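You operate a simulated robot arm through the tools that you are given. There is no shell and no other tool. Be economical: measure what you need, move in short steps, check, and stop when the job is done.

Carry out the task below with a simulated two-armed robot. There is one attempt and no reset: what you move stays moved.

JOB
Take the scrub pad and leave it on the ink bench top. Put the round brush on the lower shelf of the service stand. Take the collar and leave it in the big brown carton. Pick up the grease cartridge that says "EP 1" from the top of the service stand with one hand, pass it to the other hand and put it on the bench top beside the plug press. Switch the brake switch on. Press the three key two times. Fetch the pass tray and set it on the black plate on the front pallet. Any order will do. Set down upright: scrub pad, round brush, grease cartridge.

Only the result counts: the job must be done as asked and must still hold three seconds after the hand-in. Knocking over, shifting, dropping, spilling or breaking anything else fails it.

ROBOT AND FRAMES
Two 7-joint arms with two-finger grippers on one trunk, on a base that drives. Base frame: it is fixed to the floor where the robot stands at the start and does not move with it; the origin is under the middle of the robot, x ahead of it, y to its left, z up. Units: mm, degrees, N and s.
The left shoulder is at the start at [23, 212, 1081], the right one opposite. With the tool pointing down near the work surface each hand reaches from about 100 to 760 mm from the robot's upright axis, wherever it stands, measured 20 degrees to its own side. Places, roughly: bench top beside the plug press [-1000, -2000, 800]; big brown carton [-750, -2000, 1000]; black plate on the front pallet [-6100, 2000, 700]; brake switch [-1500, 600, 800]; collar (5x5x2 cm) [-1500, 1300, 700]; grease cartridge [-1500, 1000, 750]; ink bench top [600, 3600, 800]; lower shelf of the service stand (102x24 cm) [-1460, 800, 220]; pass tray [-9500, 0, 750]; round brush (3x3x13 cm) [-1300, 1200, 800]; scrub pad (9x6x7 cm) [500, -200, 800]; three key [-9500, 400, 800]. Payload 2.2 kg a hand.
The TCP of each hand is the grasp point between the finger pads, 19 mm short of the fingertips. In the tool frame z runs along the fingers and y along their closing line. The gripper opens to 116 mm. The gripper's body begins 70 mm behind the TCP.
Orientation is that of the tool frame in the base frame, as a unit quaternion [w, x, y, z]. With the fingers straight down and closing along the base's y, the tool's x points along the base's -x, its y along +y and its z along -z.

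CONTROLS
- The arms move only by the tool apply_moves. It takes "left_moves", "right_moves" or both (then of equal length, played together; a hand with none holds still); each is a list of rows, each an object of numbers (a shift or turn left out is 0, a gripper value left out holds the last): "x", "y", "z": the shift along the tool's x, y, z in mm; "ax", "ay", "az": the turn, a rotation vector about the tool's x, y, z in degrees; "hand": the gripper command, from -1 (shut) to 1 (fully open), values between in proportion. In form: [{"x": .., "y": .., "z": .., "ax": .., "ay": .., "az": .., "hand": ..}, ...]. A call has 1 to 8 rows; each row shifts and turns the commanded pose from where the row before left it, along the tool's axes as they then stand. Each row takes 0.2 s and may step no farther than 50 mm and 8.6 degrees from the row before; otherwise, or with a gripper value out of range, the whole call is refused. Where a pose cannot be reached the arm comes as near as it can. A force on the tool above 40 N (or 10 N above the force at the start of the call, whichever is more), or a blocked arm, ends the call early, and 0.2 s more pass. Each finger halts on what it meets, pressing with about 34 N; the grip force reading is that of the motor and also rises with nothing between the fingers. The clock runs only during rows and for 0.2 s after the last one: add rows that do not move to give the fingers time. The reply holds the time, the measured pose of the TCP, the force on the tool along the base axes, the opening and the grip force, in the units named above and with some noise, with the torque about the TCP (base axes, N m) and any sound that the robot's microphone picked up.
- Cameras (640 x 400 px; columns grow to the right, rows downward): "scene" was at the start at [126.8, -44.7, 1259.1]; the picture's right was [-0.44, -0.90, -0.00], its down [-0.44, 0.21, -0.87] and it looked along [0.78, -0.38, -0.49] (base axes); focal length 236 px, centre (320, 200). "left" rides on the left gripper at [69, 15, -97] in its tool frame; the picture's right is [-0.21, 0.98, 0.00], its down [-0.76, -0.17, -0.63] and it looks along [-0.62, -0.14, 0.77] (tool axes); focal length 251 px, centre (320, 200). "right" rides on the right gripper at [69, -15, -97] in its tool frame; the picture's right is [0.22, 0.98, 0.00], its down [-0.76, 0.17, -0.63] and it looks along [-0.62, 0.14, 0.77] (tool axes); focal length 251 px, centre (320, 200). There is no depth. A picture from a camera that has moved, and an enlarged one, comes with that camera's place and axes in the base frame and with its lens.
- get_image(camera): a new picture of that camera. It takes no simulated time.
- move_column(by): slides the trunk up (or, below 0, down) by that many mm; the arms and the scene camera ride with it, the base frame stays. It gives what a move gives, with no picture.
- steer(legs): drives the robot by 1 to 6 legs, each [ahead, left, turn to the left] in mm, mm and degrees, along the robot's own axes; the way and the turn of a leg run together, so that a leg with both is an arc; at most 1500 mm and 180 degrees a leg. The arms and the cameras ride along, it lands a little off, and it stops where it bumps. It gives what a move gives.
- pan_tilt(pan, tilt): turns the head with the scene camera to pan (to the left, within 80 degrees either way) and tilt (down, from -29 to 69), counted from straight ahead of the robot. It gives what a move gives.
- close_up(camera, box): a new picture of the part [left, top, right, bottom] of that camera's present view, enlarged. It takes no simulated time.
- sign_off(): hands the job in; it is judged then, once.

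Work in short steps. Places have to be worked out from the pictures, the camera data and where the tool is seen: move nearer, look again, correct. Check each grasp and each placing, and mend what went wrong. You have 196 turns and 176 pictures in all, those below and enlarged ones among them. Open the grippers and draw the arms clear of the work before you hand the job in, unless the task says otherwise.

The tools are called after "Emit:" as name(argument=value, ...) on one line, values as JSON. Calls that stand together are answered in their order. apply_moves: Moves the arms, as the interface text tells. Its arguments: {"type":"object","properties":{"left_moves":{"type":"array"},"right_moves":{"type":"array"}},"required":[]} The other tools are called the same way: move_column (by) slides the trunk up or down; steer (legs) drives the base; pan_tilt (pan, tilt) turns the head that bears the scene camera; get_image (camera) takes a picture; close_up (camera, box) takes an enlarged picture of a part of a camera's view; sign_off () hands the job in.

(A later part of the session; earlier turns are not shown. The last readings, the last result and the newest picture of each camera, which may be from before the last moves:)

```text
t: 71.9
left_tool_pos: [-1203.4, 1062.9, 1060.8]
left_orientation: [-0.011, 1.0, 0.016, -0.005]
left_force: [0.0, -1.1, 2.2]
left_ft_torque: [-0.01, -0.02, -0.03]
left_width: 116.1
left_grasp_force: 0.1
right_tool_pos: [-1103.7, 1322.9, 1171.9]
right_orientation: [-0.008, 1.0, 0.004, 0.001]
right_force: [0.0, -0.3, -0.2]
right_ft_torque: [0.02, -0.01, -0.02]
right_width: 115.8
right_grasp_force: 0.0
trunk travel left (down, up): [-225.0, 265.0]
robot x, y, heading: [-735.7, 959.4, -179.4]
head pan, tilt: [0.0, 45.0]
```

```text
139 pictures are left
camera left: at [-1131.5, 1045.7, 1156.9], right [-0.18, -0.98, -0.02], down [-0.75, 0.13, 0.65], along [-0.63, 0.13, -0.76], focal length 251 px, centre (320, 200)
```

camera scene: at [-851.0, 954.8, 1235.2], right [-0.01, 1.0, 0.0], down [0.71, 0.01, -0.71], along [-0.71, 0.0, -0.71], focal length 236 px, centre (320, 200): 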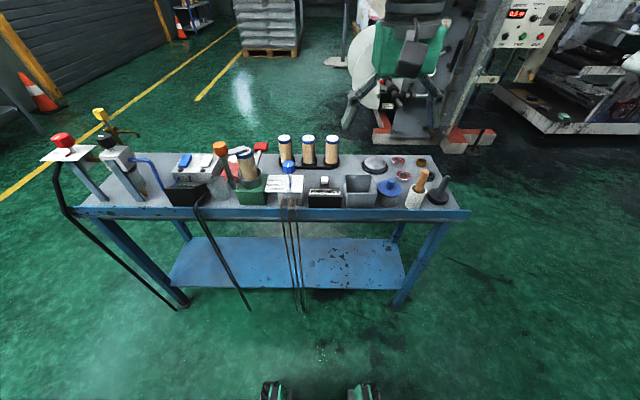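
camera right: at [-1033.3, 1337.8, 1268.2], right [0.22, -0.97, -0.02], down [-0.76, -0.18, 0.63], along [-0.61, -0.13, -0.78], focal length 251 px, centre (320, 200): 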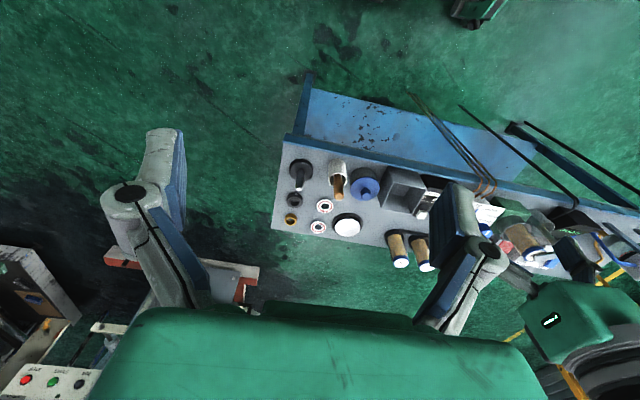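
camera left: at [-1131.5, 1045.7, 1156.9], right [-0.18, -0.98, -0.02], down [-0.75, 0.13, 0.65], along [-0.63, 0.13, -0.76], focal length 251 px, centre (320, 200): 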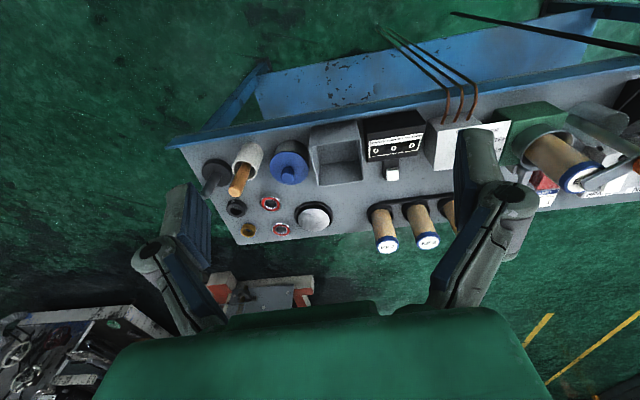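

Emit:
close_up(camera="left", box=[180, 120, 350, 260])

Emit:
close_up(camera="left", box=[340, 90, 640, 270])

Emit:
close_up(camera="scene", box=[30, 90, 300, 230])

```text
2.86 times, centred on (265, 190) of left
camera zoom: at [-1131.5, 1045.7, 1156.9], right [-0.18, -0.98, -0.02], down [-0.75, 0.13, 0.65], along [-0.63, 0.13, -0.76], focal length 718 px, centre (477, 229)
```

zoom: 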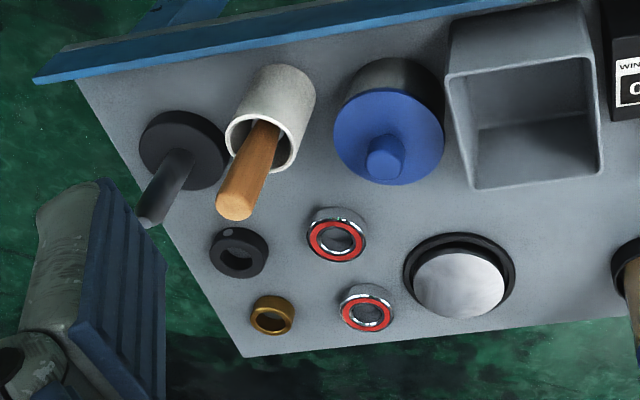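

```text
2.13 times, centred on (490, 180) of left
camera zoom: at [-1131.5, 1045.7, 1156.9], right [-0.18, -0.98, -0.02], down [-0.75, 0.13, 0.65], along [-0.63, 0.13, -0.76], focal length 536 px, centre (-43, 243)
```

zoom: 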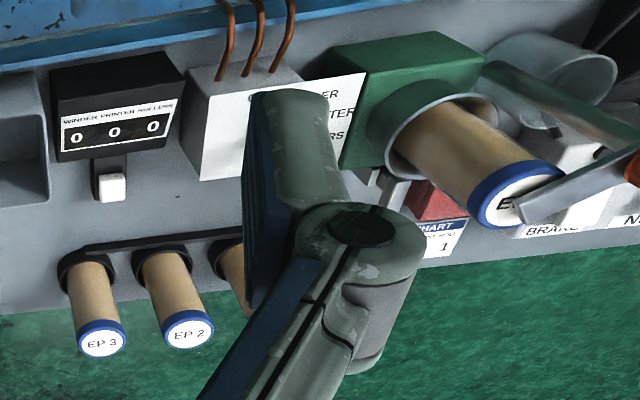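

```text
2.37 times, centred on (165, 160) of scene
camera zoom: at [-851.0, 954.8, 1235.2], right [-0.01, 1.0, 0.0], down [0.71, 0.01, -0.71], along [-0.71, 0.0, -0.71], focal length 560 px, centre (687, 295)
```

zoom: 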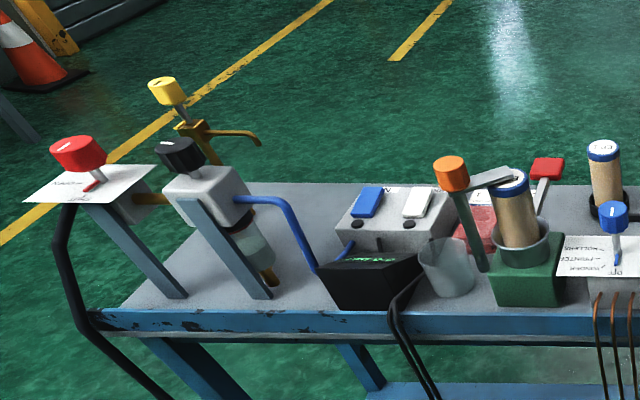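

Collar = the black ring with set screw; cartridges are labelled on their caps (EP 3, EP 2, and two partly hidden). Move 110 mm nearer, shift left hand toward the cartridges/switch, and right hand over brush for better views.

Emit:
steer(legs=[[110, 0, -0.5]])

Emit:
apply_moves(left_moves=[{"y": 40}, {"y": 45}, {"y": 45}, {"y": 45}, {"y": 45}, {}], right_moves=[{"z": 40, "y": 15}, {"z": 40, "y": 15}, {"z": 40, "y": 15}, {"x": -20, "y": 15}, {}, {}])

Emit:
get_image(camera="left")

Emit:
get_image(camera="right")

```text
t: 73.1
left_tool_pos: [-1310.7, 1084.1, 1057.7]
left_orientation: [-0.003, 1.0, 0.009, -0.005]
left_force: [0.8, 0.8, -0.5]
left_ft_torque: [-0.08, -0.02, 0.01]
left_width: 116.0
left_grasp_force: 0.1
right_tool_pos: [-1208.8, 1345.6, 1166.7]
right_orientation: [-0.002, 1.0, -0.002, 0.002]
right_force: [-0.7, 0.4, 0.1]
right_ft_torque: [-0.05, -0.04, 0.02]
right_width: 115.9
right_grasp_force: 0.0
trunk travel left (down, up): [-225.0, 265.0]
robot x, y, heading: [-840.5, 964.1, 179.8]
head pan, tilt: [0.0, 45.0]
```

```text
t: 74.5
left_tool_pos: [-1301.7, 855.3, 1057.3]
left_orientation: [-0.01, 1.0, 0.008, -0.006]
left_force: [-0.7, -0.3, -0.9]
left_ft_torque: [0.0, -0.06, 0.0]
left_width: 115.8
left_grasp_force: 0.0
right_tool_pos: [-1225.5, 1276.6, 1053.0]
right_orientation: [-0.006, 1.0, -0.002, 0.0]
right_force: [-0.2, 0.4, 0.7]
right_ft_torque: [0.04, -0.01, 0.02]
right_width: 115.7
right_grasp_force: 0.0
trunk travel left (down, up): [-225.0, 265.0]
robot x, y, heading: [-837.4, 962.9, 179.6]
head pan, tilt: [0.0, 45.0]
```

```text
135 pictures are left
camera left: at [-1231.6, 836.4, 1154.3], right [-0.2, -0.98, -0.01], down [-0.75, 0.14, 0.64], along [-0.63, 0.14, -0.76], focal length 251 px, centre (320, 200)
```

left: 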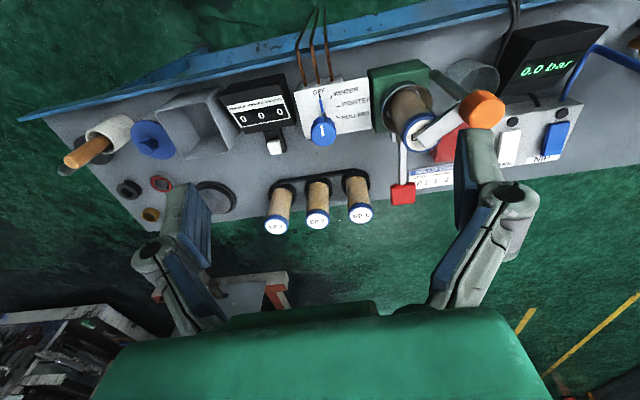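

```text
134 pictures are left
camera right: at [-1156.3, 1290.1, 1148.5], right [0.21, -0.98, -0.01], down [-0.76, -0.17, 0.63], along [-0.62, -0.12, -0.78], focal length 251 px, centre (320, 200)
```

right: 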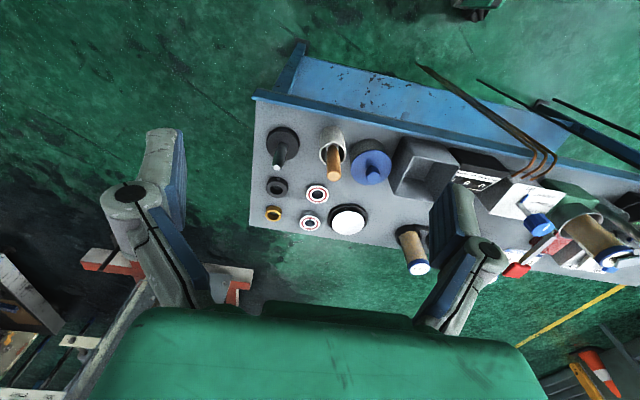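

Emit:
close_up(camera="left", box=[250, 160, 400, 250])

Emit:
close_up(camera="left", box=[380, 20, 640, 220])

Emit:
close_up(camera="right", box=[250, 110, 400, 250])

```text
4.27 times, centred on (325, 205) of left
camera zoom: at [-1231.6, 836.4, 1154.3], right [-0.2, -0.98, -0.01], down [-0.75, 0.14, 0.64], along [-0.63, 0.14, -0.76], focal length 1073 px, centre (299, 179)
```

zoom: 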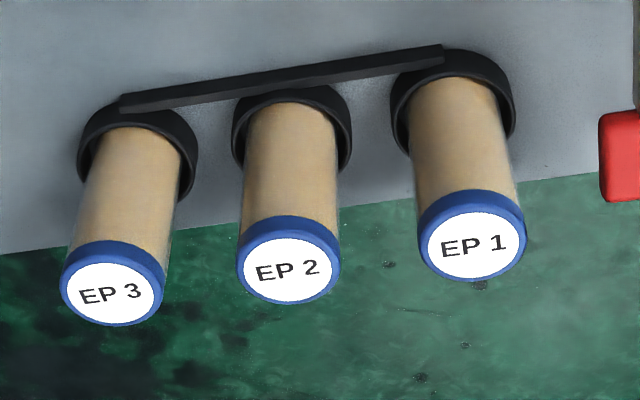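

```text
2.00 times, centred on (510, 120) of left
camera zoom: at [-1231.6, 836.4, 1154.3], right [-0.2, -0.98, -0.01], down [-0.75, 0.14, 0.64], along [-0.63, 0.14, -0.76], focal length 503 px, centre (-60, 360)
```

zoom: 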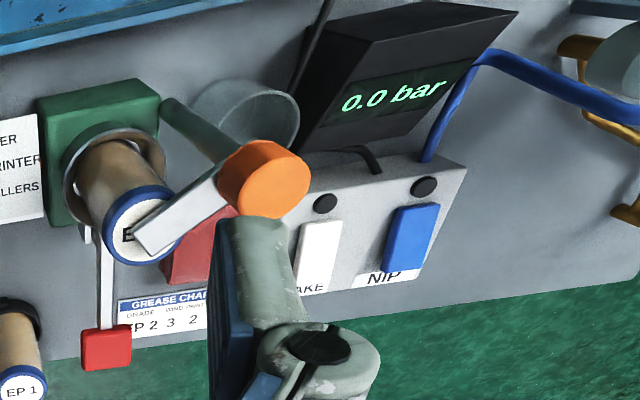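

```text
2.86 times, centred on (325, 180) of right
camera zoom: at [-1156.3, 1290.1, 1148.5], right [0.21, -0.98, -0.01], down [-0.76, -0.17, 0.63], along [-0.62, -0.12, -0.78], focal length 718 px, centre (306, 257)
```

zoom: 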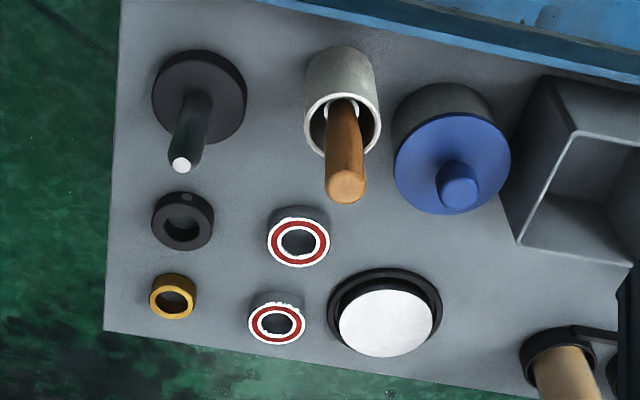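

EP 1 is the rack cartridge nearest the red tag; the white rocker is the BRAKE. The brush handle top is about [-1355,1232,840], cup rim z≈775. I tilt the right hand 45° so the same grip can reach under the top to the shelf.

Emit:
apply_moves(right_moves=[{"ay": -7.5}, {"ay": -7.5}, {"ay": -7.5}, {"ay": -7.5}, {"ay": -7.5}, {"ay": -7.5}, {"hand": 0}])

Emit:
apply_moves(right_moves=[{"x": 18, "y": 11, "z": 40}, {"x": 18, "y": 11, "z": 40}, {"x": 18, "y": 11, "z": 40}, {"x": 18, "y": 11, "z": 40}, {}])

Emit:
get_image(camera="right")

Emit:
get_image(camera="scene")

```text
t: 76.1
left_tool_pos: [-1302.5, 856.1, 1058.4]
left_orientation: [-0.007, 1.0, 0.008, -0.006]
left_force: [-0.1, 0.2, -0.1]
left_ft_torque: [0.0, 0.03, 0.0]
left_width: 115.9
left_grasp_force: 0.1
right_tool_pos: [-1250.5, 1281.1, 1063.5]
right_orientation: [-0.005, 0.924, 0.001, -0.381]
right_force: [-0.1, -0.2, -0.6]
right_ft_torque: [0.04, -0.01, -0.01]
right_width: 57.9
right_grasp_force: 0.0
right hand out of reach, approached as far as the arm can: row 6
trunk travel left (down, up): [-225.0, 265.0]
robot x, y, heading: [-837.1, 961.4, 180.1]
head pan, tilt: [0.0, 45.0]
```

```text
t: 77.3
left_tool_pos: [-1301.8, 855.3, 1059.4]
left_orientation: [-0.008, 1.0, 0.008, -0.006]
left_force: [0.8, -0.6, 1.3]
left_ft_torque: [0.0, 0.02, -0.01]
left_width: 116.2
left_grasp_force: 0.0
right_tool_pos: [-1311.1, 1235.4, 900.1]
right_orientation: [-0.005, 0.923, 0.002, -0.384]
right_force: [0.0, -0.5, 0.4]
right_ft_torque: [-0.01, 0.01, 0.01]
right_width: 58.1
right_grasp_force: 0.1
trunk travel left (down, up): [-225.0, 265.0]
robot x, y, heading: [-839.5, 962.8, 179.6]
head pan, tilt: [0.0, 45.0]
```

```text
130 pictures are left
camera right: at [-1194.0, 1248.8, 918.7], right [0.15, -0.98, -0.16], down [-0.09, -0.18, 0.98], along [-0.98, -0.13, -0.11], focal length 251 px, centre (320, 200)
```

right: 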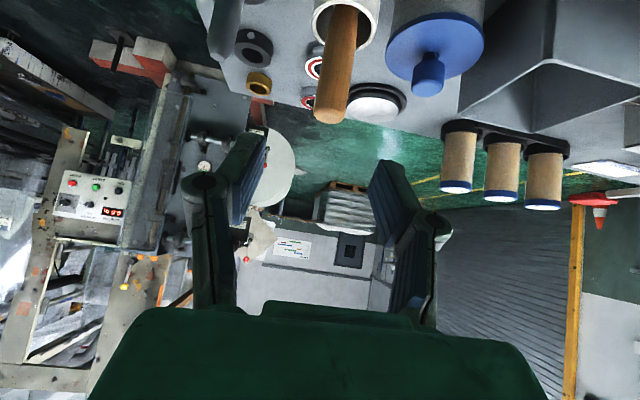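

```text
129 pictures are left
camera scene: at [-959.3, 965.7, 1235.2], right [0.0, 1.0, 0.0], down [0.71, 0.0, -0.71], along [-0.71, 0.0, -0.71], focal length 236 px, centre (320, 200)
```

scene: 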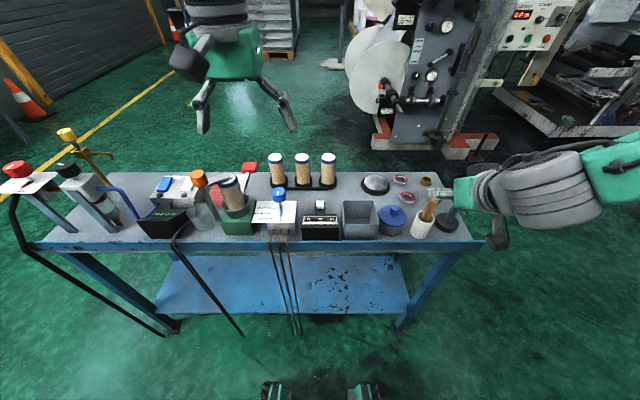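

Geometry agrees (handle tip ≈[-1358,1229,840]). Advance along the tool to straddle the handle.

Emit:
apply_moves(right_moves=[{"x": 25, "y": 6}, {"z": 30}, {"z": 30}, {"z": 26}, {}])

Emit:
get_image(camera="right")

Emit:
close_up(camera="scene", box=[350, 150, 530, 260])

```text
t: 78.5
left_tool_pos: [-1301.5, 857.0, 1059.8]
left_orientation: [-0.007, 1.0, 0.009, -0.006]
left_force: [-0.2, 0.5, 0.5]
left_ft_torque: [0.0, -0.01, 0.0]
left_width: 116.0
left_grasp_force: 0.1
right_tool_pos: [-1358.3, 1234.0, 821.5]
right_orientation: [-0.006, 0.924, 0.001, -0.383]
right_force: [0.1, -0.2, 0.4]
right_ft_torque: [0.03, 0.02, 0.02]
right_width: 58.1
right_grasp_force: 0.0
trunk travel left (down, up): [-225.0, 265.0]
robot x, y, heading: [-840.3, 964.8, 180.0]
head pan, tilt: [0.0, 45.0]
```

```text
128 pictures are left
camera right: at [-1240.1, 1248.4, 840.2], right [0.15, -0.98, -0.16], down [-0.09, -0.18, 0.98], along [-0.98, -0.13, -0.11], focal length 251 px, centre (320, 200)
```

right: 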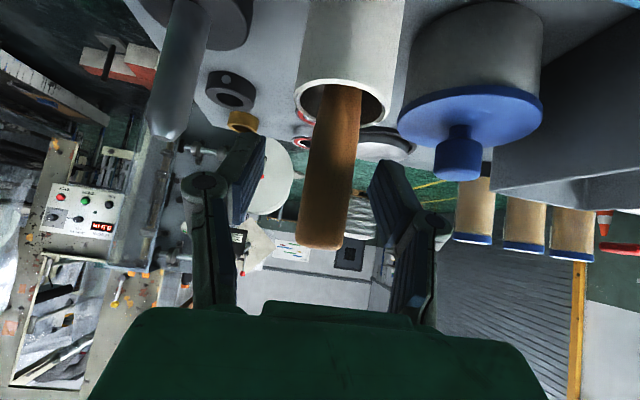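

```text
3.56 times, centred on (440, 205) of scene
camera zoom: at [-960.3, 965.0, 1235.1], right [0.0, 1.0, 0.0], down [0.71, 0.0, -0.7], along [-0.7, 0.0, -0.71], focal length 840 px, centre (-107, 182)
```

zoom: 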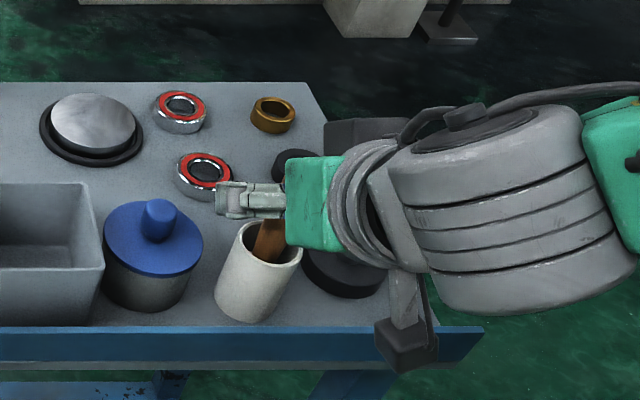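

Handle sits between the fingers. Close the grip.

Emit:
apply_moves(right_moves=[{"hand": -1}, {"hand": -1}, {"hand": -1}, {"hand": -1}])

Emit:
get_image(camera="right")

```text
t: 79.5
left_tool_pos: [-1303.7, 857.6, 1059.1]
left_orientation: [-0.008, 1.0, 0.009, -0.006]
left_force: [-0.8, -0.3, -0.1]
left_ft_torque: [0.01, 0.01, -0.01]
left_width: 116.1
left_grasp_force: 0.1
right_tool_pos: [-1357.7, 1234.8, 821.1]
right_orientation: [-0.006, 0.924, 0.0, -0.382]
right_force: [1.1, -0.6, 0.8]
right_ft_torque: [0.01, 0.0, -0.04]
right_width: 0.0
right_grasp_force: 28.1
trunk travel left (down, up): [-225.0, 265.0]
robot x, y, heading: [-843.8, 964.3, 180.1]
head pan, tilt: [0.0, 45.0]
```

```text
126 pictures are left
camera right: at [-1240.3, 1248.9, 840.1], right [0.15, -0.98, -0.16], down [-0.09, -0.18, 0.98], along [-0.98, -0.13, -0.11], focal length 251 px, centre (320, 200)
```

right: 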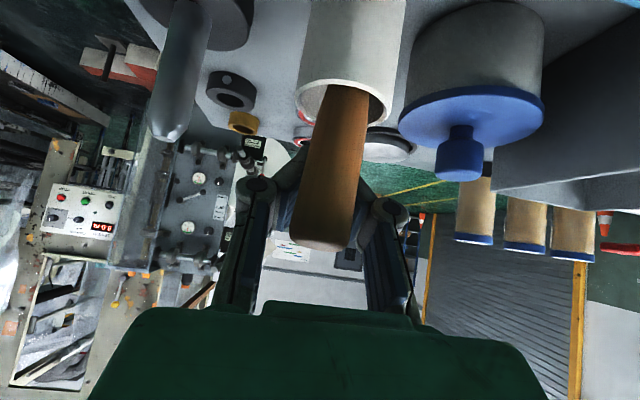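

The fingers closed behind the handle; its apparent size puts it ~22 mm nearer. Reopen, shift +22 mm in x, and check.

Emit:
apply_moves(right_moves=[{"hand": 0}, {"hand": 0}, {"x": 8, "z": -8}, {"x": 8, "z": -8}, {}])

Emit:
get_image(camera="right")

Emit:
close_up(camera="scene", box=[350, 150, 530, 260])

```text
t: 80.7
left_tool_pos: [-1303.0, 856.3, 1058.6]
left_orientation: [-0.007, 1.0, 0.008, -0.006]
left_force: [-0.2, -0.4, -0.7]
left_ft_torque: [-0.01, -0.04, 0.0]
left_width: 116.1
left_grasp_force: 0.0
right_tool_pos: [-1333.9, 1235.2, 819.7]
right_orientation: [-0.006, 0.924, 0.0, -0.382]
right_force: [-0.2, -0.8, 0.5]
right_ft_torque: [-0.01, -0.02, 0.0]
right_width: 58.0
right_grasp_force: 0.1
trunk travel left (down, up): [-225.0, 265.0]
robot x, y, heading: [-834.6, 964.0, 179.8]
head pan, tilt: [0.0, 45.0]
```

```text
125 pictures are left
camera right: at [-1215.6, 1249.7, 840.0], right [0.15, -0.98, -0.16], down [-0.09, -0.18, 0.98], along [-0.98, -0.13, -0.11], focal length 251 px, centre (320, 200)
```

right: 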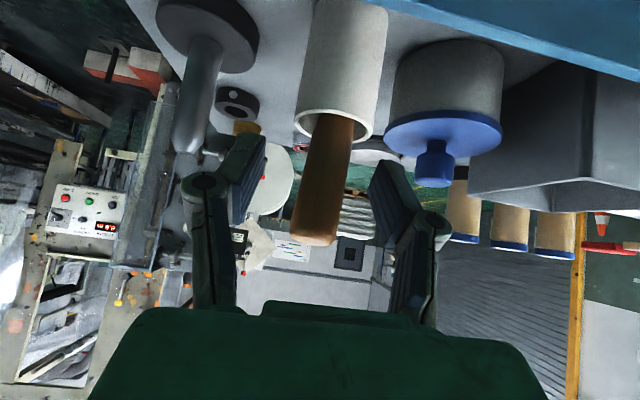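

```text
3.56 times, centred on (440, 205) of scene
camera zoom: at [-960.7, 965.5, 1235.0], right [0.0, 1.0, 0.0], down [0.71, 0.0, -0.7], along [-0.7, 0.0, -0.71], focal length 840 px, centre (-107, 182)
```

zoom: 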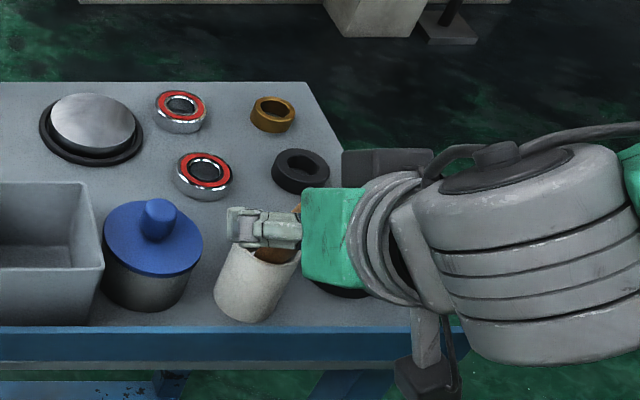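

Emit:
apply_moves(right_moves=[{"x": 3, "z": -3}, {"hand": -1}, {"hand": -1}, {"hand": -1}])

```text
t: 81.7
left_tool_pos: [-1302.3, 856.1, 1059.0]
left_orientation: [-0.007, 1.0, 0.009, -0.005]
left_force: [-0.9, -0.3, 0.4]
left_ft_torque: [-0.01, 0.03, 0.03]
left_width: 115.8
left_grasp_force: 0.0
right_tool_pos: [-1328.6, 1234.7, 820.6]
right_orientation: [-0.006, 0.924, 0.0, -0.382]
right_force: [0.8, -0.2, 0.8]
right_ft_torque: [-0.04, -0.06, 0.04]
right_width: 21.0
right_grasp_force: 33.9
trunk travel left (down, up): [-225.0, 265.0]
robot x, y, heading: [-839.4, 961.9, 179.7]
head pan, tilt: [0.0, 45.0]
```

Gripped (21 mm). Lift straight up out of the cup.

Emit:
apply_moves(right_moves=[{"x": -10, "z": -10}, {"x": -20, "z": -20}, {"x": -25, "z": -25}, {"x": -30, "z": -30}, {"x": -30, "z": -30}, {}])

Emit:
get_image(camera="right")

Emit:
get_image(camera="scene")

```text
t: 83.1
left_tool_pos: [-1304.2, 858.1, 1058.7]
left_orientation: [-0.007, 1.0, 0.008, -0.006]
left_force: [-0.1, -0.4, 0.7]
left_ft_torque: [0.03, 0.02, -0.01]
left_width: 116.0
left_grasp_force: 0.0
right_tool_pos: [-1332.3, 1230.8, 982.9]
right_orientation: [-0.005, 0.924, 0.0, -0.381]
right_force: [0.5, 0.0, -0.4]
right_ft_torque: [0.03, 0.02, -0.03]
right_width: 20.6
right_grasp_force: 33.3
trunk travel left (down, up): [-225.0, 265.0]
robot x, y, heading: [-837.4, 963.6, 179.8]
head pan, tilt: [0.0, 45.0]
```

```text
123 pictures are left
camera right: at [-1213.5, 1245.5, 1003.5], right [0.15, -0.98, -0.16], down [-0.09, -0.18, 0.98], along [-0.98, -0.13, -0.11], focal length 251 px, centre (320, 200)
```

right: 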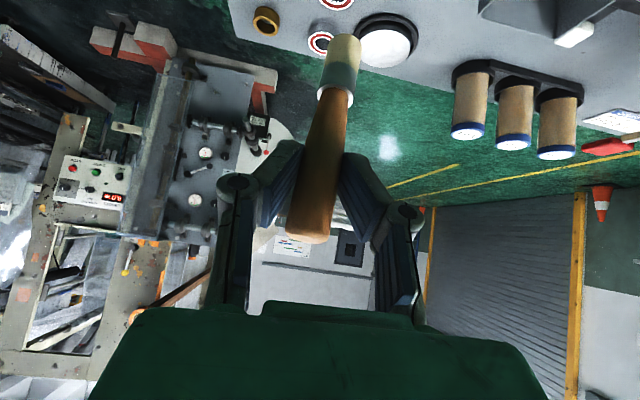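

```text
122 pictures are left
camera scene: at [-960.9, 965.2, 1234.9], right [0.0, 1.0, 0.0], down [0.71, 0.0, -0.7], along [-0.7, 0.0, -0.71], focal length 236 px, centre (320, 200)
```

scene: 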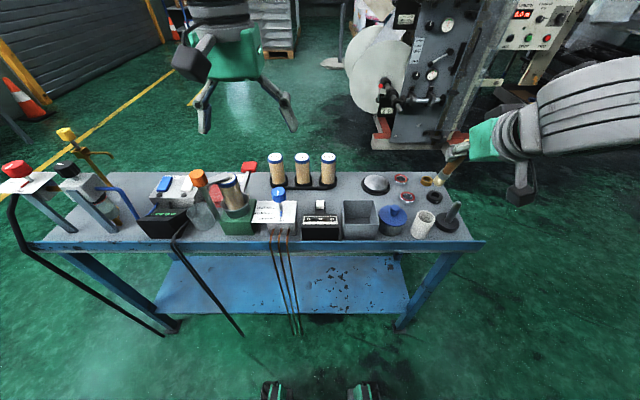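

Emit:
close_up(camera="scene", box=[380, 110, 540, 230])

Emit:
close_up(camera="left", box=[0, 0, 320, 220])

```text
3.33 times, centred on (460, 170) of scene
camera zoom: at [-960.9, 965.2, 1234.9], right [0.0, 1.0, 0.0], down [0.71, 0.0, -0.7], along [-0.7, 0.0, -0.71], focal length 787 px, centre (-147, 300)
```

zoom: 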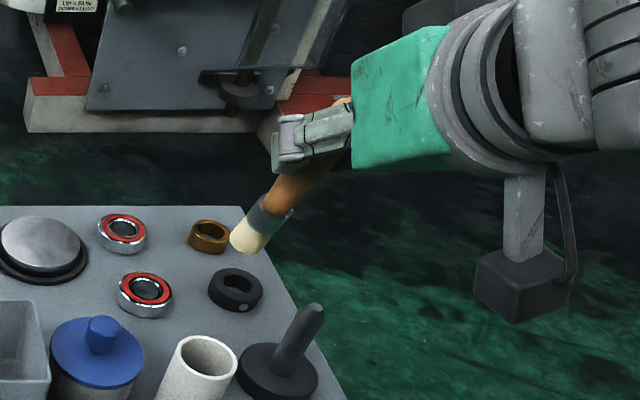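

```text
1.82 times, centred on (160, 110) of left
camera zoom: at [-1232.1, 839.5, 1154.3], right [-0.2, -0.98, -0.01], down [-0.75, 0.14, 0.64], along [-0.63, 0.14, -0.77], focal length 457 px, centre (611, 364)
```

zoom: 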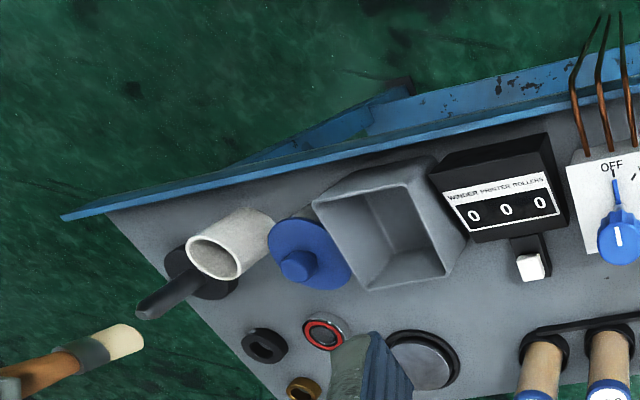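

The brush is held leaning ~16° (bottom toward the stand); I'll rotate the hand +16.5° to make it upright. First draw both hands back clear of the stand.

Emit:
apply_moves(right_moves=[{"x": 30, "z": -30}, {"x": 30, "z": -30}, {"x": 30, "z": -30}, {"x": 25, "z": -25}, {"ay": 8.2}, {"ay": 8.2}, {}], left_moves=[{"x": 40}, {"x": 40}, {"x": 40}, {"x": 40}, {}, {}, {}])

Emit:
get_image(camera="scene")

Emit:
get_image(camera="right")

```text
t: 84.7
left_tool_pos: [-1141.8, 862.0, 1057.2]
left_orientation: [-0.007, 1.0, 0.009, -0.007]
left_force: [1.2, -0.1, 0.2]
left_ft_torque: [-0.01, -0.01, -0.02]
left_width: 116.0
left_grasp_force: 0.1
right_tool_pos: [-1271.8, 1223.2, 1006.8]
right_orientation: [-0.006, 0.969, -0.001, -0.246]
right_force: [-0.2, -0.6, -0.8]
right_ft_torque: [0.02, 0.02, -0.03]
right_width: 20.8
right_grasp_force: 34.1
right hand out of reach, approached as far as the arm can: row 2, 3, 4
trunk travel left (down, up): [-225.0, 265.0]
robot x, y, heading: [-839.1, 965.7, 179.9]
head pan, tilt: [0.0, 45.0]
```

```text
119 pictures are left
camera scene: at [-959.1, 965.7, 1235.2], right [0.0, 1.0, 0.0], down [0.71, 0.0, -0.71], along [-0.71, 0.0, -0.71], focal length 236 px, centre (320, 200)
```

scene: 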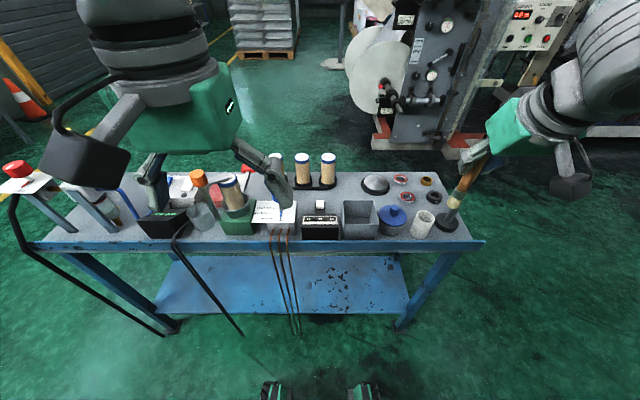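

```text
118 pictures are left
camera right: at [-1164.3, 1236.9, 1058.1], right [0.19, -0.98, -0.11], down [-0.36, -0.17, 0.92], along [-0.91, -0.13, -0.39], focal length 251 px, centre (320, 200)
```

right: 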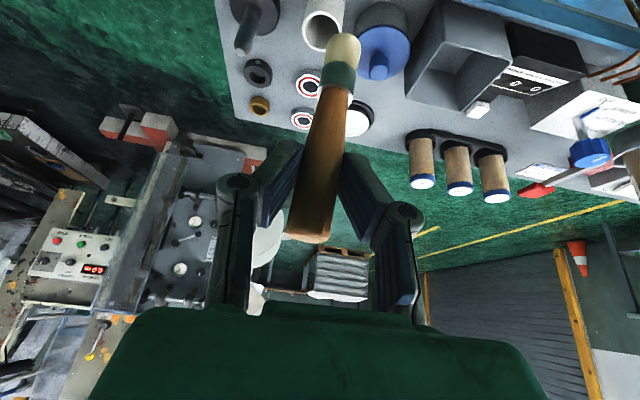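

Back the base off, then lower the trunk so the brush can go in at shelf level.

Emit:
steer(legs=[[-260, 0, 0]])

Emit:
move_column(by=-225)

Emit:
apply_moves(right_moves=[{"x": 18, "z": 38}, {"x": 18, "z": 38}, {"x": 18, "z": 38}, {"x": 18, "z": 38}, {"x": 18, "z": 38}, {"x": 18, "z": 38}, {}])

Emit:
get_image(camera="scene")

```text
t: 86.5
left_tool_pos: [-885.7, 862.1, 1056.7]
left_orientation: [-0.007, 1.0, 0.006, -0.007]
left_force: [-0.4, -0.3, -0.2]
left_ft_torque: [0.05, 0.03, 0.01]
left_width: 115.9
left_grasp_force: 0.1
right_tool_pos: [-1012.2, 1223.3, 1006.0]
right_orientation: [-0.006, 0.969, -0.003, -0.247]
right_force: [0.2, 0.8, -0.6]
right_ft_torque: [0.01, 0.0, -0.01]
right_width: 20.8
right_grasp_force: 34.2
trunk travel left (down, up): [-225.0, 265.0]
robot x, y, heading: [-581.9, 963.3, 179.3]
head pan, tilt: [0.0, 45.0]
```

```text
t: 88.9
left_tool_pos: [-883.5, 861.6, 833.7]
left_orientation: [-0.009, 1.0, 0.005, -0.007]
left_force: [0.3, 0.3, 1.0]
left_ft_torque: [-0.01, 0.03, -0.01]
left_width: 116.4
left_grasp_force: 0.1
right_tool_pos: [-1011.0, 1222.9, 782.0]
right_orientation: [-0.007, 0.969, -0.004, -0.246]
right_force: [0.2, 0.2, 0.2]
right_ft_torque: [-0.02, -0.01, 0.01]
right_width: 20.6
right_grasp_force: 34.0
trunk travel left (down, up): [0.0, 490.0]
robot x, y, heading: [-580.8, 957.9, 179.8]
head pan, tilt: [0.0, 45.0]
```

```text
t: 90.5
left_tool_pos: [-884.1, 862.0, 832.9]
left_orientation: [-0.008, 1.0, 0.006, -0.007]
left_force: [-0.4, -0.3, -0.5]
left_ft_torque: [0.0, 0.01, 0.02]
left_width: 115.9
left_grasp_force: 0.1
right_tool_pos: [-1024.4, 1225.7, 532.4]
right_orientation: [-0.007, 0.969, -0.003, -0.248]
right_force: [-0.2, -0.7, 0.0]
right_ft_torque: [0.01, -0.02, 0.0]
right_width: 20.8
right_grasp_force: 34.5
trunk travel left (down, up): [0.0, 490.0]
robot x, y, heading: [-579.4, 962.5, 179.6]
head pan, tilt: [0.0, 45.0]
```

```text
117 pictures are left
camera scene: at [-701.3, 964.2, 1010.2], right [0.01, 1.0, 0.0], down [0.71, -0.01, -0.71], along [-0.71, 0.0, -0.71], focal length 236 px, centre (320, 200)
```

scene: 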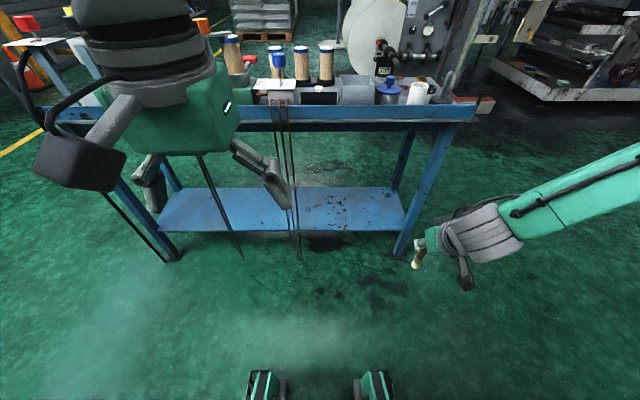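

Emit:
apply_moves(right_moves=[{"x": 17, "z": 31, "y": 30}, {"x": 17, "z": 31, "y": 30}, {"x": 17, "z": 31, "y": 30}, {"x": 17, "z": 31}, {"x": 15, "z": 30}, {}])

Emit:
get_image(camera="right")

Emit:
close_up(camera="scene", box=[330, 180, 530, 320])

```text
t: 91.9
left_tool_pos: [-883.4, 860.6, 832.7]
left_orientation: [-0.008, 1.0, 0.006, -0.007]
left_force: [1.0, 0.5, -0.7]
left_ft_torque: [0.0, -0.01, -0.01]
left_width: 116.1
left_grasp_force: 0.0
right_tool_pos: [-1027.2, 1138.2, 354.9]
right_orientation: [-0.008, 0.969, -0.004, -0.248]
right_force: [0.0, 0.4, -0.9]
right_ft_torque: [0.01, 0.05, 0.0]
right_width: 20.8
right_grasp_force: 34.3
trunk travel left (down, up): [0.0, 490.0]
robot x, y, heading: [-580.0, 961.7, 179.4]
head pan, tilt: [0.0, 45.0]
```

```text
116 pictures are left
camera right: at [-918.5, 1152.5, 406.0], right [0.18, -0.98, -0.11], down [-0.36, -0.17, 0.92], along [-0.91, -0.12, -0.39], focal length 251 px, centre (320, 200)
```

right: 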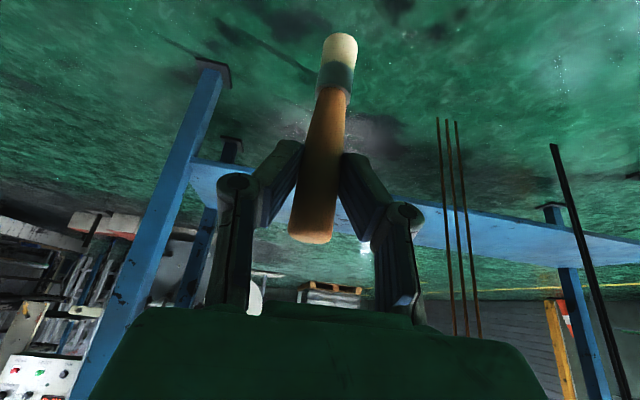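

```text
2.86 times, centred on (430, 250) of scene
camera zoom: at [-701.6, 963.8, 1010.1], right [0.01, 1.0, 0.0], down [0.71, -0.01, -0.7], along [-0.7, 0.01, -0.71], focal length 675 px, centre (6, 57)
```

zoom: 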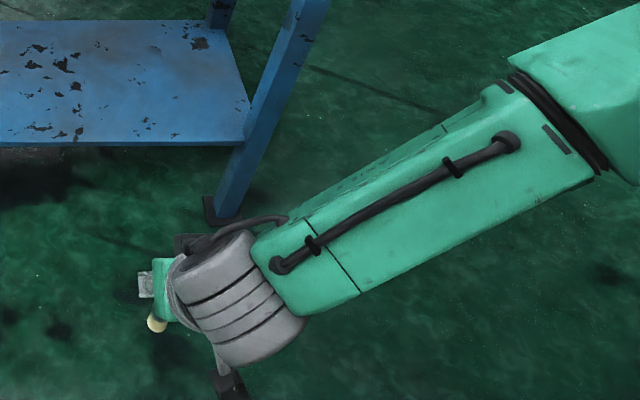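

The forearm runs out to the side, so I place farther from the leg: strafe 130 to the robot's left and extend the arm forward before driving in.

Emit:
steer(legs=[[0, 130, 0]])

Emit:
apply_moves(right_moves=[{"x": -35, "z": 15}, {"x": -35, "z": 15}, {"x": -35, "z": 15}, {"x": -35, "z": 15}, {}])

Emit:
get_image(camera="scene")

Emit:
get_image(camera="right")

```text
t: 93.2
left_tool_pos: [-883.6, 732.5, 832.0]
left_orientation: [-0.006, 1.0, 0.007, -0.007]
left_force: [-0.3, 0.5, 0.3]
left_ft_torque: [0.02, -0.01, 0.0]
left_width: 115.7
left_grasp_force: 0.0
right_tool_pos: [-1027.4, 1008.4, 354.5]
right_orientation: [-0.005, 0.969, -0.002, -0.247]
right_force: [0.4, 0.3, 0.5]
right_ft_torque: [-0.02, -0.04, 0.07]
right_width: 20.8
right_grasp_force: 34.0
trunk travel left (down, up): [0.0, 490.0]
robot x, y, heading: [-580.4, 832.2, 179.8]
head pan, tilt: [0.0, 45.0]
```

```text
t: 94.4
left_tool_pos: [-882.6, 730.8, 832.4]
left_orientation: [-0.008, 1.0, 0.006, -0.009]
left_force: [0.5, 0.7, 0.4]
left_ft_torque: [-0.07, 0.03, -0.02]
left_width: 116.0
left_grasp_force: 0.1
right_tool_pos: [-1180.2, 1011.0, 373.0]
right_orientation: [-0.008, 0.969, -0.002, -0.248]
right_force: [-1.2, 0.3, -0.6]
right_ft_torque: [-0.03, 0.01, 0.02]
right_width: 21.0
right_grasp_force: 33.8
trunk travel left (down, up): [0.0, 490.0]
robot x, y, heading: [-582.3, 835.6, 179.8]
head pan, tilt: [0.0, 45.0]
```

```text
114 pictures are left
camera scene: at [-702.8, 835.0, 1010.0], right [0.0, 1.0, 0.0], down [0.71, 0.0, -0.7], along [-0.7, 0.0, -0.71], focal length 236 px, centre (320, 200)
```

scene: 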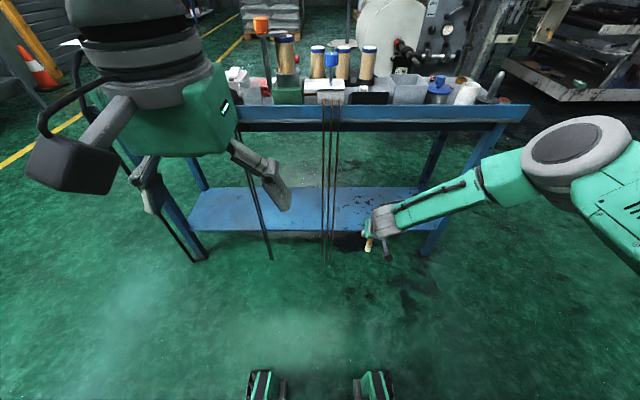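

```text
113 pictures are left
camera right: at [-1071.3, 1023.6, 425.2], right [0.18, -0.98, -0.12], down [-0.36, -0.18, 0.92], along [-0.91, -0.12, -0.38], focal length 251 px, centre (320, 200)
```

right: 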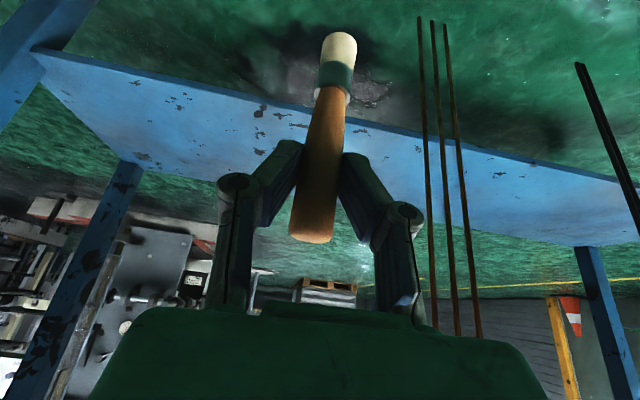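

Elbow is well back and clear. Drive forward 185 so the brush is over the shelf.

Emit:
steer(legs=[[190, 0, 0]])

Emit:
get_image(camera="right")

Emit:
close_up(camera="scene", box=[280, 80, 520, 280])

```text
t: 96.0
left_tool_pos: [-1080.1, 730.9, 832.7]
left_orientation: [-0.009, 1.0, 0.006, -0.008]
left_force: [0.4, 0.2, 0.1]
left_ft_torque: [-0.03, -0.01, 0.0]
left_width: 116.0
left_grasp_force: 0.0
right_tool_pos: [-1374.8, 1012.0, 372.8]
right_orientation: [-0.009, 0.969, -0.003, -0.247]
right_force: [-0.7, 0.1, -0.6]
right_ft_torque: [-0.01, 0.03, 0.01]
right_width: 20.7
right_grasp_force: 33.6
trunk travel left (down, up): [0.0, 490.0]
robot x, y, heading: [-780.8, 835.4, 179.7]
head pan, tilt: [0.0, 45.0]
```

```text
112 pictures are left
camera right: at [-1266.7, 1024.7, 424.4], right [0.18, -0.98, -0.12], down [-0.36, -0.18, 0.92], along [-0.91, -0.12, -0.39], focal length 251 px, centre (320, 200)
```

right: 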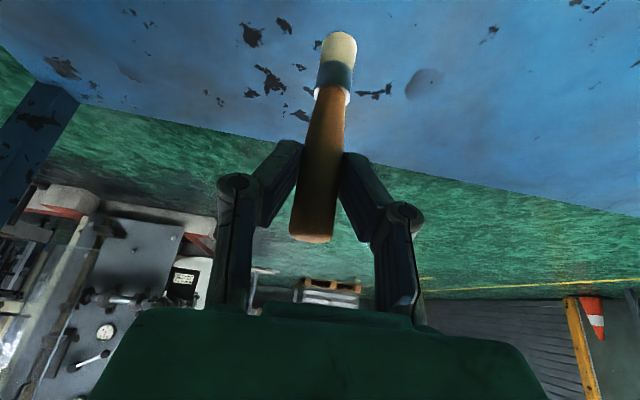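

```text
2.00 times, centred on (400, 180) of scene
camera zoom: at [-899.5, 840.2, 1009.9], right [0.0, 1.0, -0.01], down [0.71, -0.01, -0.7], along [-0.7, 0.0, -0.71], focal length 472 px, centre (160, 240)
```

zoom: 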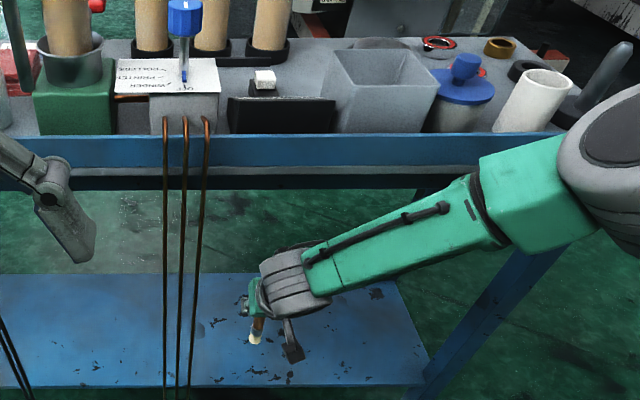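

Over the shelf with good margin. Lower toward the shelf.

Emit:
apply_moves(right_moves=[{"x": 5.7, "z": 10.5}, {"x": 5.7, "z": 10.5}, {"x": 4.8, "z": 8.8}, {}])

Emit:
get_image(camera="right")

Emit:
close_up(camera="scene", box=[340, 190, 460, 270])

```text
t: 97.0
left_tool_pos: [-1076.3, 727.0, 832.0]
left_orientation: [-0.012, 1.0, 0.007, -0.009]
left_force: [0.6, 0.5, 0.3]
left_ft_torque: [-0.01, -0.04, 0.01]
left_width: 116.0
left_grasp_force: 0.1
right_tool_pos: [-1373.2, 1009.7, 342.7]
right_orientation: [-0.011, 0.968, -0.001, -0.249]
right_force: [-0.1, 0.0, -0.1]
right_ft_torque: [0.0, 0.01, 0.0]
right_width: 20.6
right_grasp_force: 34.3
trunk travel left (down, up): [0.0, 490.0]
robot x, y, heading: [-772.2, 835.0, 179.5]
head pan, tilt: [0.0, 45.0]
```

```text
110 pictures are left
camera right: at [-1265.0, 1022.3, 394.0], right [0.18, -0.98, -0.12], down [-0.36, -0.18, 0.92], along [-0.92, -0.12, -0.38], focal length 251 px, centre (320, 200)
```

right: 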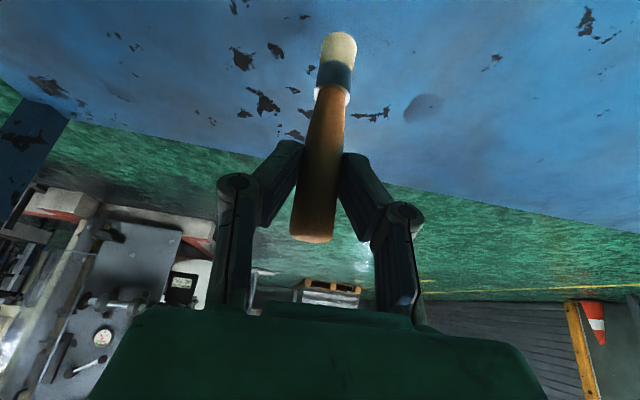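

```text
5.00 times, centred on (400, 230) of scene
camera zoom: at [-898.6, 835.5, 1010.1], right [0.0, 1.0, 0.0], down [0.71, 0.0, -0.7], along [-0.7, 0.0, -0.71], focal length 1181 px, centre (-80, 50)
```

zoom: 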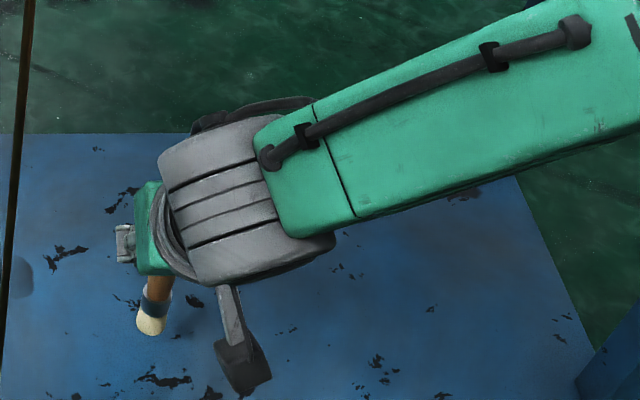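

Emit:
apply_moves(right_moves=[{"x": 2, "z": 3.6}, {"x": 2, "z": 3.6}, {"x": 2, "z": 3.6}, {}])

```text
t: 98.0
left_tool_pos: [-1076.2, 727.2, 832.2]
left_orientation: [-0.011, 1.0, 0.007, -0.01]
left_force: [0.1, 0.0, -0.6]
left_ft_torque: [0.0, 0.03, 0.01]
left_width: 115.9
left_grasp_force: 0.0
right_tool_pos: [-1373.6, 1010.0, 328.7]
right_orientation: [-0.012, 0.968, -0.003, -0.249]
right_force: [0.1, 0.6, -0.1]
right_ft_torque: [0.01, 0.04, 0.02]
right_width: 20.5
right_grasp_force: 33.6
trunk travel left (down, up): [0.0, 490.0]
robot x, y, heading: [-779.1, 832.3, 179.8]
head pan, tilt: [0.0, 45.0]
```

Emit:
apply_moves(right_moves=[{"x": 2, "z": 3.6}, {"x": 2, "z": 3.6}, {}])

Emit:
close_up(camera="scene", box=[340, 190, 460, 270])

```text
t: 98.8
left_tool_pos: [-1076.3, 727.1, 833.8]
left_orientation: [-0.011, 1.0, 0.007, -0.009]
left_force: [0.5, -0.2, -0.7]
left_ft_torque: [-0.01, -0.03, 0.01]
left_width: 115.6
left_grasp_force: 0.1
right_tool_pos: [-1374.3, 1010.4, 321.4]
right_orientation: [-0.011, 0.968, -0.002, -0.249]
right_force: [0.5, -1.1, -0.1]
right_ft_torque: [0.02, -0.02, -0.02]
right_width: 20.8
right_grasp_force: 34.1
trunk travel left (down, up): [0.0, 490.0]
robot x, y, heading: [-777.3, 838.1, 179.4]
head pan, tilt: [0.0, 45.0]
```

```text
5.00 times, centred on (400, 230) of scene
camera zoom: at [-898.7, 834.9, 1010.0], right [0.0, 1.0, 0.0], down [0.71, 0.0, -0.7], along [-0.7, 0.0, -0.71], focal length 1181 px, centre (-80, 50)
```

zoom: 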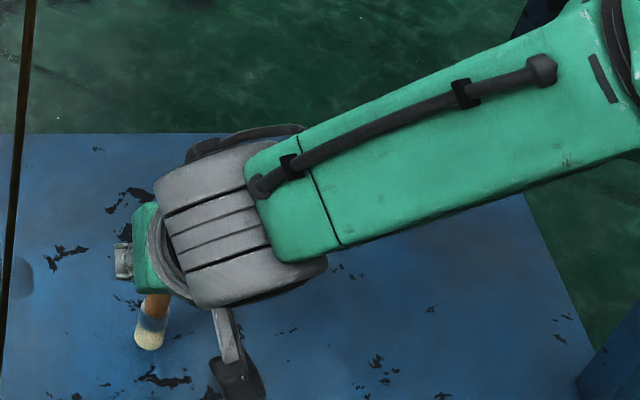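

Emit:
apply_moves(right_moves=[{"x": 2, "z": 3.6}, {"x": 2, "z": 3.6}, {"x": 2, "z": 3.6}])

Emit:
close_up(camera="right", box=[260, 0, 400, 110])

```text
t: 99.6
left_tool_pos: [-1075.0, 726.4, 834.5]
left_orientation: [-0.012, 1.0, 0.007, -0.011]
left_force: [0.4, -0.3, -0.5]
left_ft_torque: [-0.01, -0.01, -0.01]
left_width: 116.0
left_grasp_force: 0.0
right_tool_pos: [-1376.1, 1009.9, 312.6]
right_orientation: [-0.01, 0.968, -0.001, -0.252]
right_force: [5.7, 0.2, 24.6]
right_ft_torque: [-0.03, -0.41, 0.0]
right_width: 20.7
right_grasp_force: 33.6
trunk travel left (down, up): [0.0, 490.0]
robot x, y, heading: [-776.7, 835.5, 179.6]
head pan, tilt: [0.0, 45.0]
```

```text
3.64 times, centred on (330, 55) of right
camera zoom: at [-1267.0, 1022.9, 362.4], right [0.18, -0.98, -0.12], down [-0.35, -0.18, 0.92], along [-0.92, -0.12, -0.38], focal length 914 px, centre (284, 727)
```

zoom: 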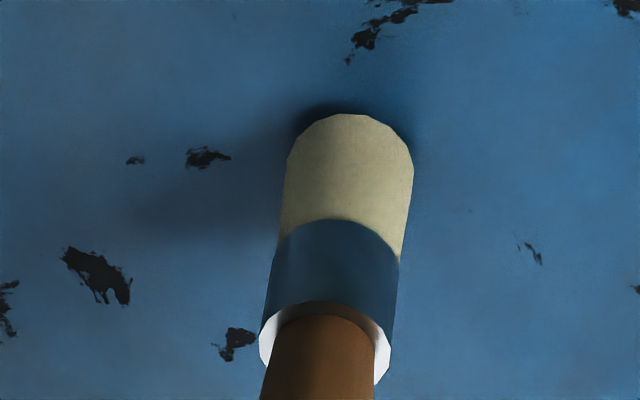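

Contact at shelf; torque suggests ~3.5° over-rotation. Correct it slightly, settle and release.

Emit:
apply_moves(right_moves=[{"x": -2, "z": -3.6}, {"ay": -3.5}, {"x": 1.5, "z": 2.5}, {}])

```text
t: 100.6
left_tool_pos: [-1074.6, 726.5, 833.4]
left_orientation: [-0.011, 1.0, 0.007, -0.011]
left_force: [-0.6, -0.4, -0.3]
left_ft_torque: [0.01, -0.01, 0.03]
left_width: 115.9
left_grasp_force: 0.1
right_tool_pos: [-1373.8, 1011.1, 310.5]
right_orientation: [-0.011, 0.96, -0.001, -0.28]
right_force: [5.3, -0.1, 20.6]
right_ft_torque: [-0.01, -0.48, 0.01]
right_width: 20.9
right_grasp_force: 33.8
trunk travel left (down, up): [0.0, 490.0]
robot x, y, heading: [-781.1, 838.0, 179.7]
head pan, tilt: [0.0, 45.0]
```

Emit:
apply_moves(right_moves=[{"x": -0.8, "z": -1.5}, {"hand": -0.55}, {"hand": -0.4}, {"hand": -0.1}, {}])

Emit:
get_image(camera="right")

```text
t: 101.8
left_tool_pos: [-1077.3, 726.7, 834.0]
left_orientation: [-0.012, 1.0, 0.007, -0.01]
left_force: [0.0, -0.3, 0.0]
left_ft_torque: [0.01, -0.02, -0.02]
left_width: 116.0
left_grasp_force: 0.0
right_tool_pos: [-1374.8, 1011.8, 310.8]
right_orientation: [-0.01, 0.96, -0.001, -0.278]
right_force: [-0.3, 0.5, -0.1]
right_ft_torque: [0.01, 0.01, 0.02]
right_width: 52.2
right_grasp_force: 0.0
trunk travel left (down, up): [0.0, 490.0]
robot x, y, heading: [-780.0, 835.3, 179.7]
head pan, tilt: [0.0, 45.0]
```

```text
106 pictures are left
camera right: at [-1263.1, 1024.6, 356.3], right [0.17, -0.98, -0.13], down [-0.3, -0.18, 0.94], along [-0.94, -0.12, -0.33], focal length 251 px, centre (320, 200)
```

right: 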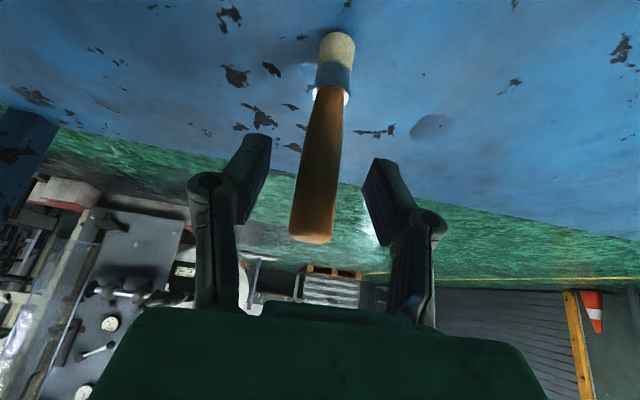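

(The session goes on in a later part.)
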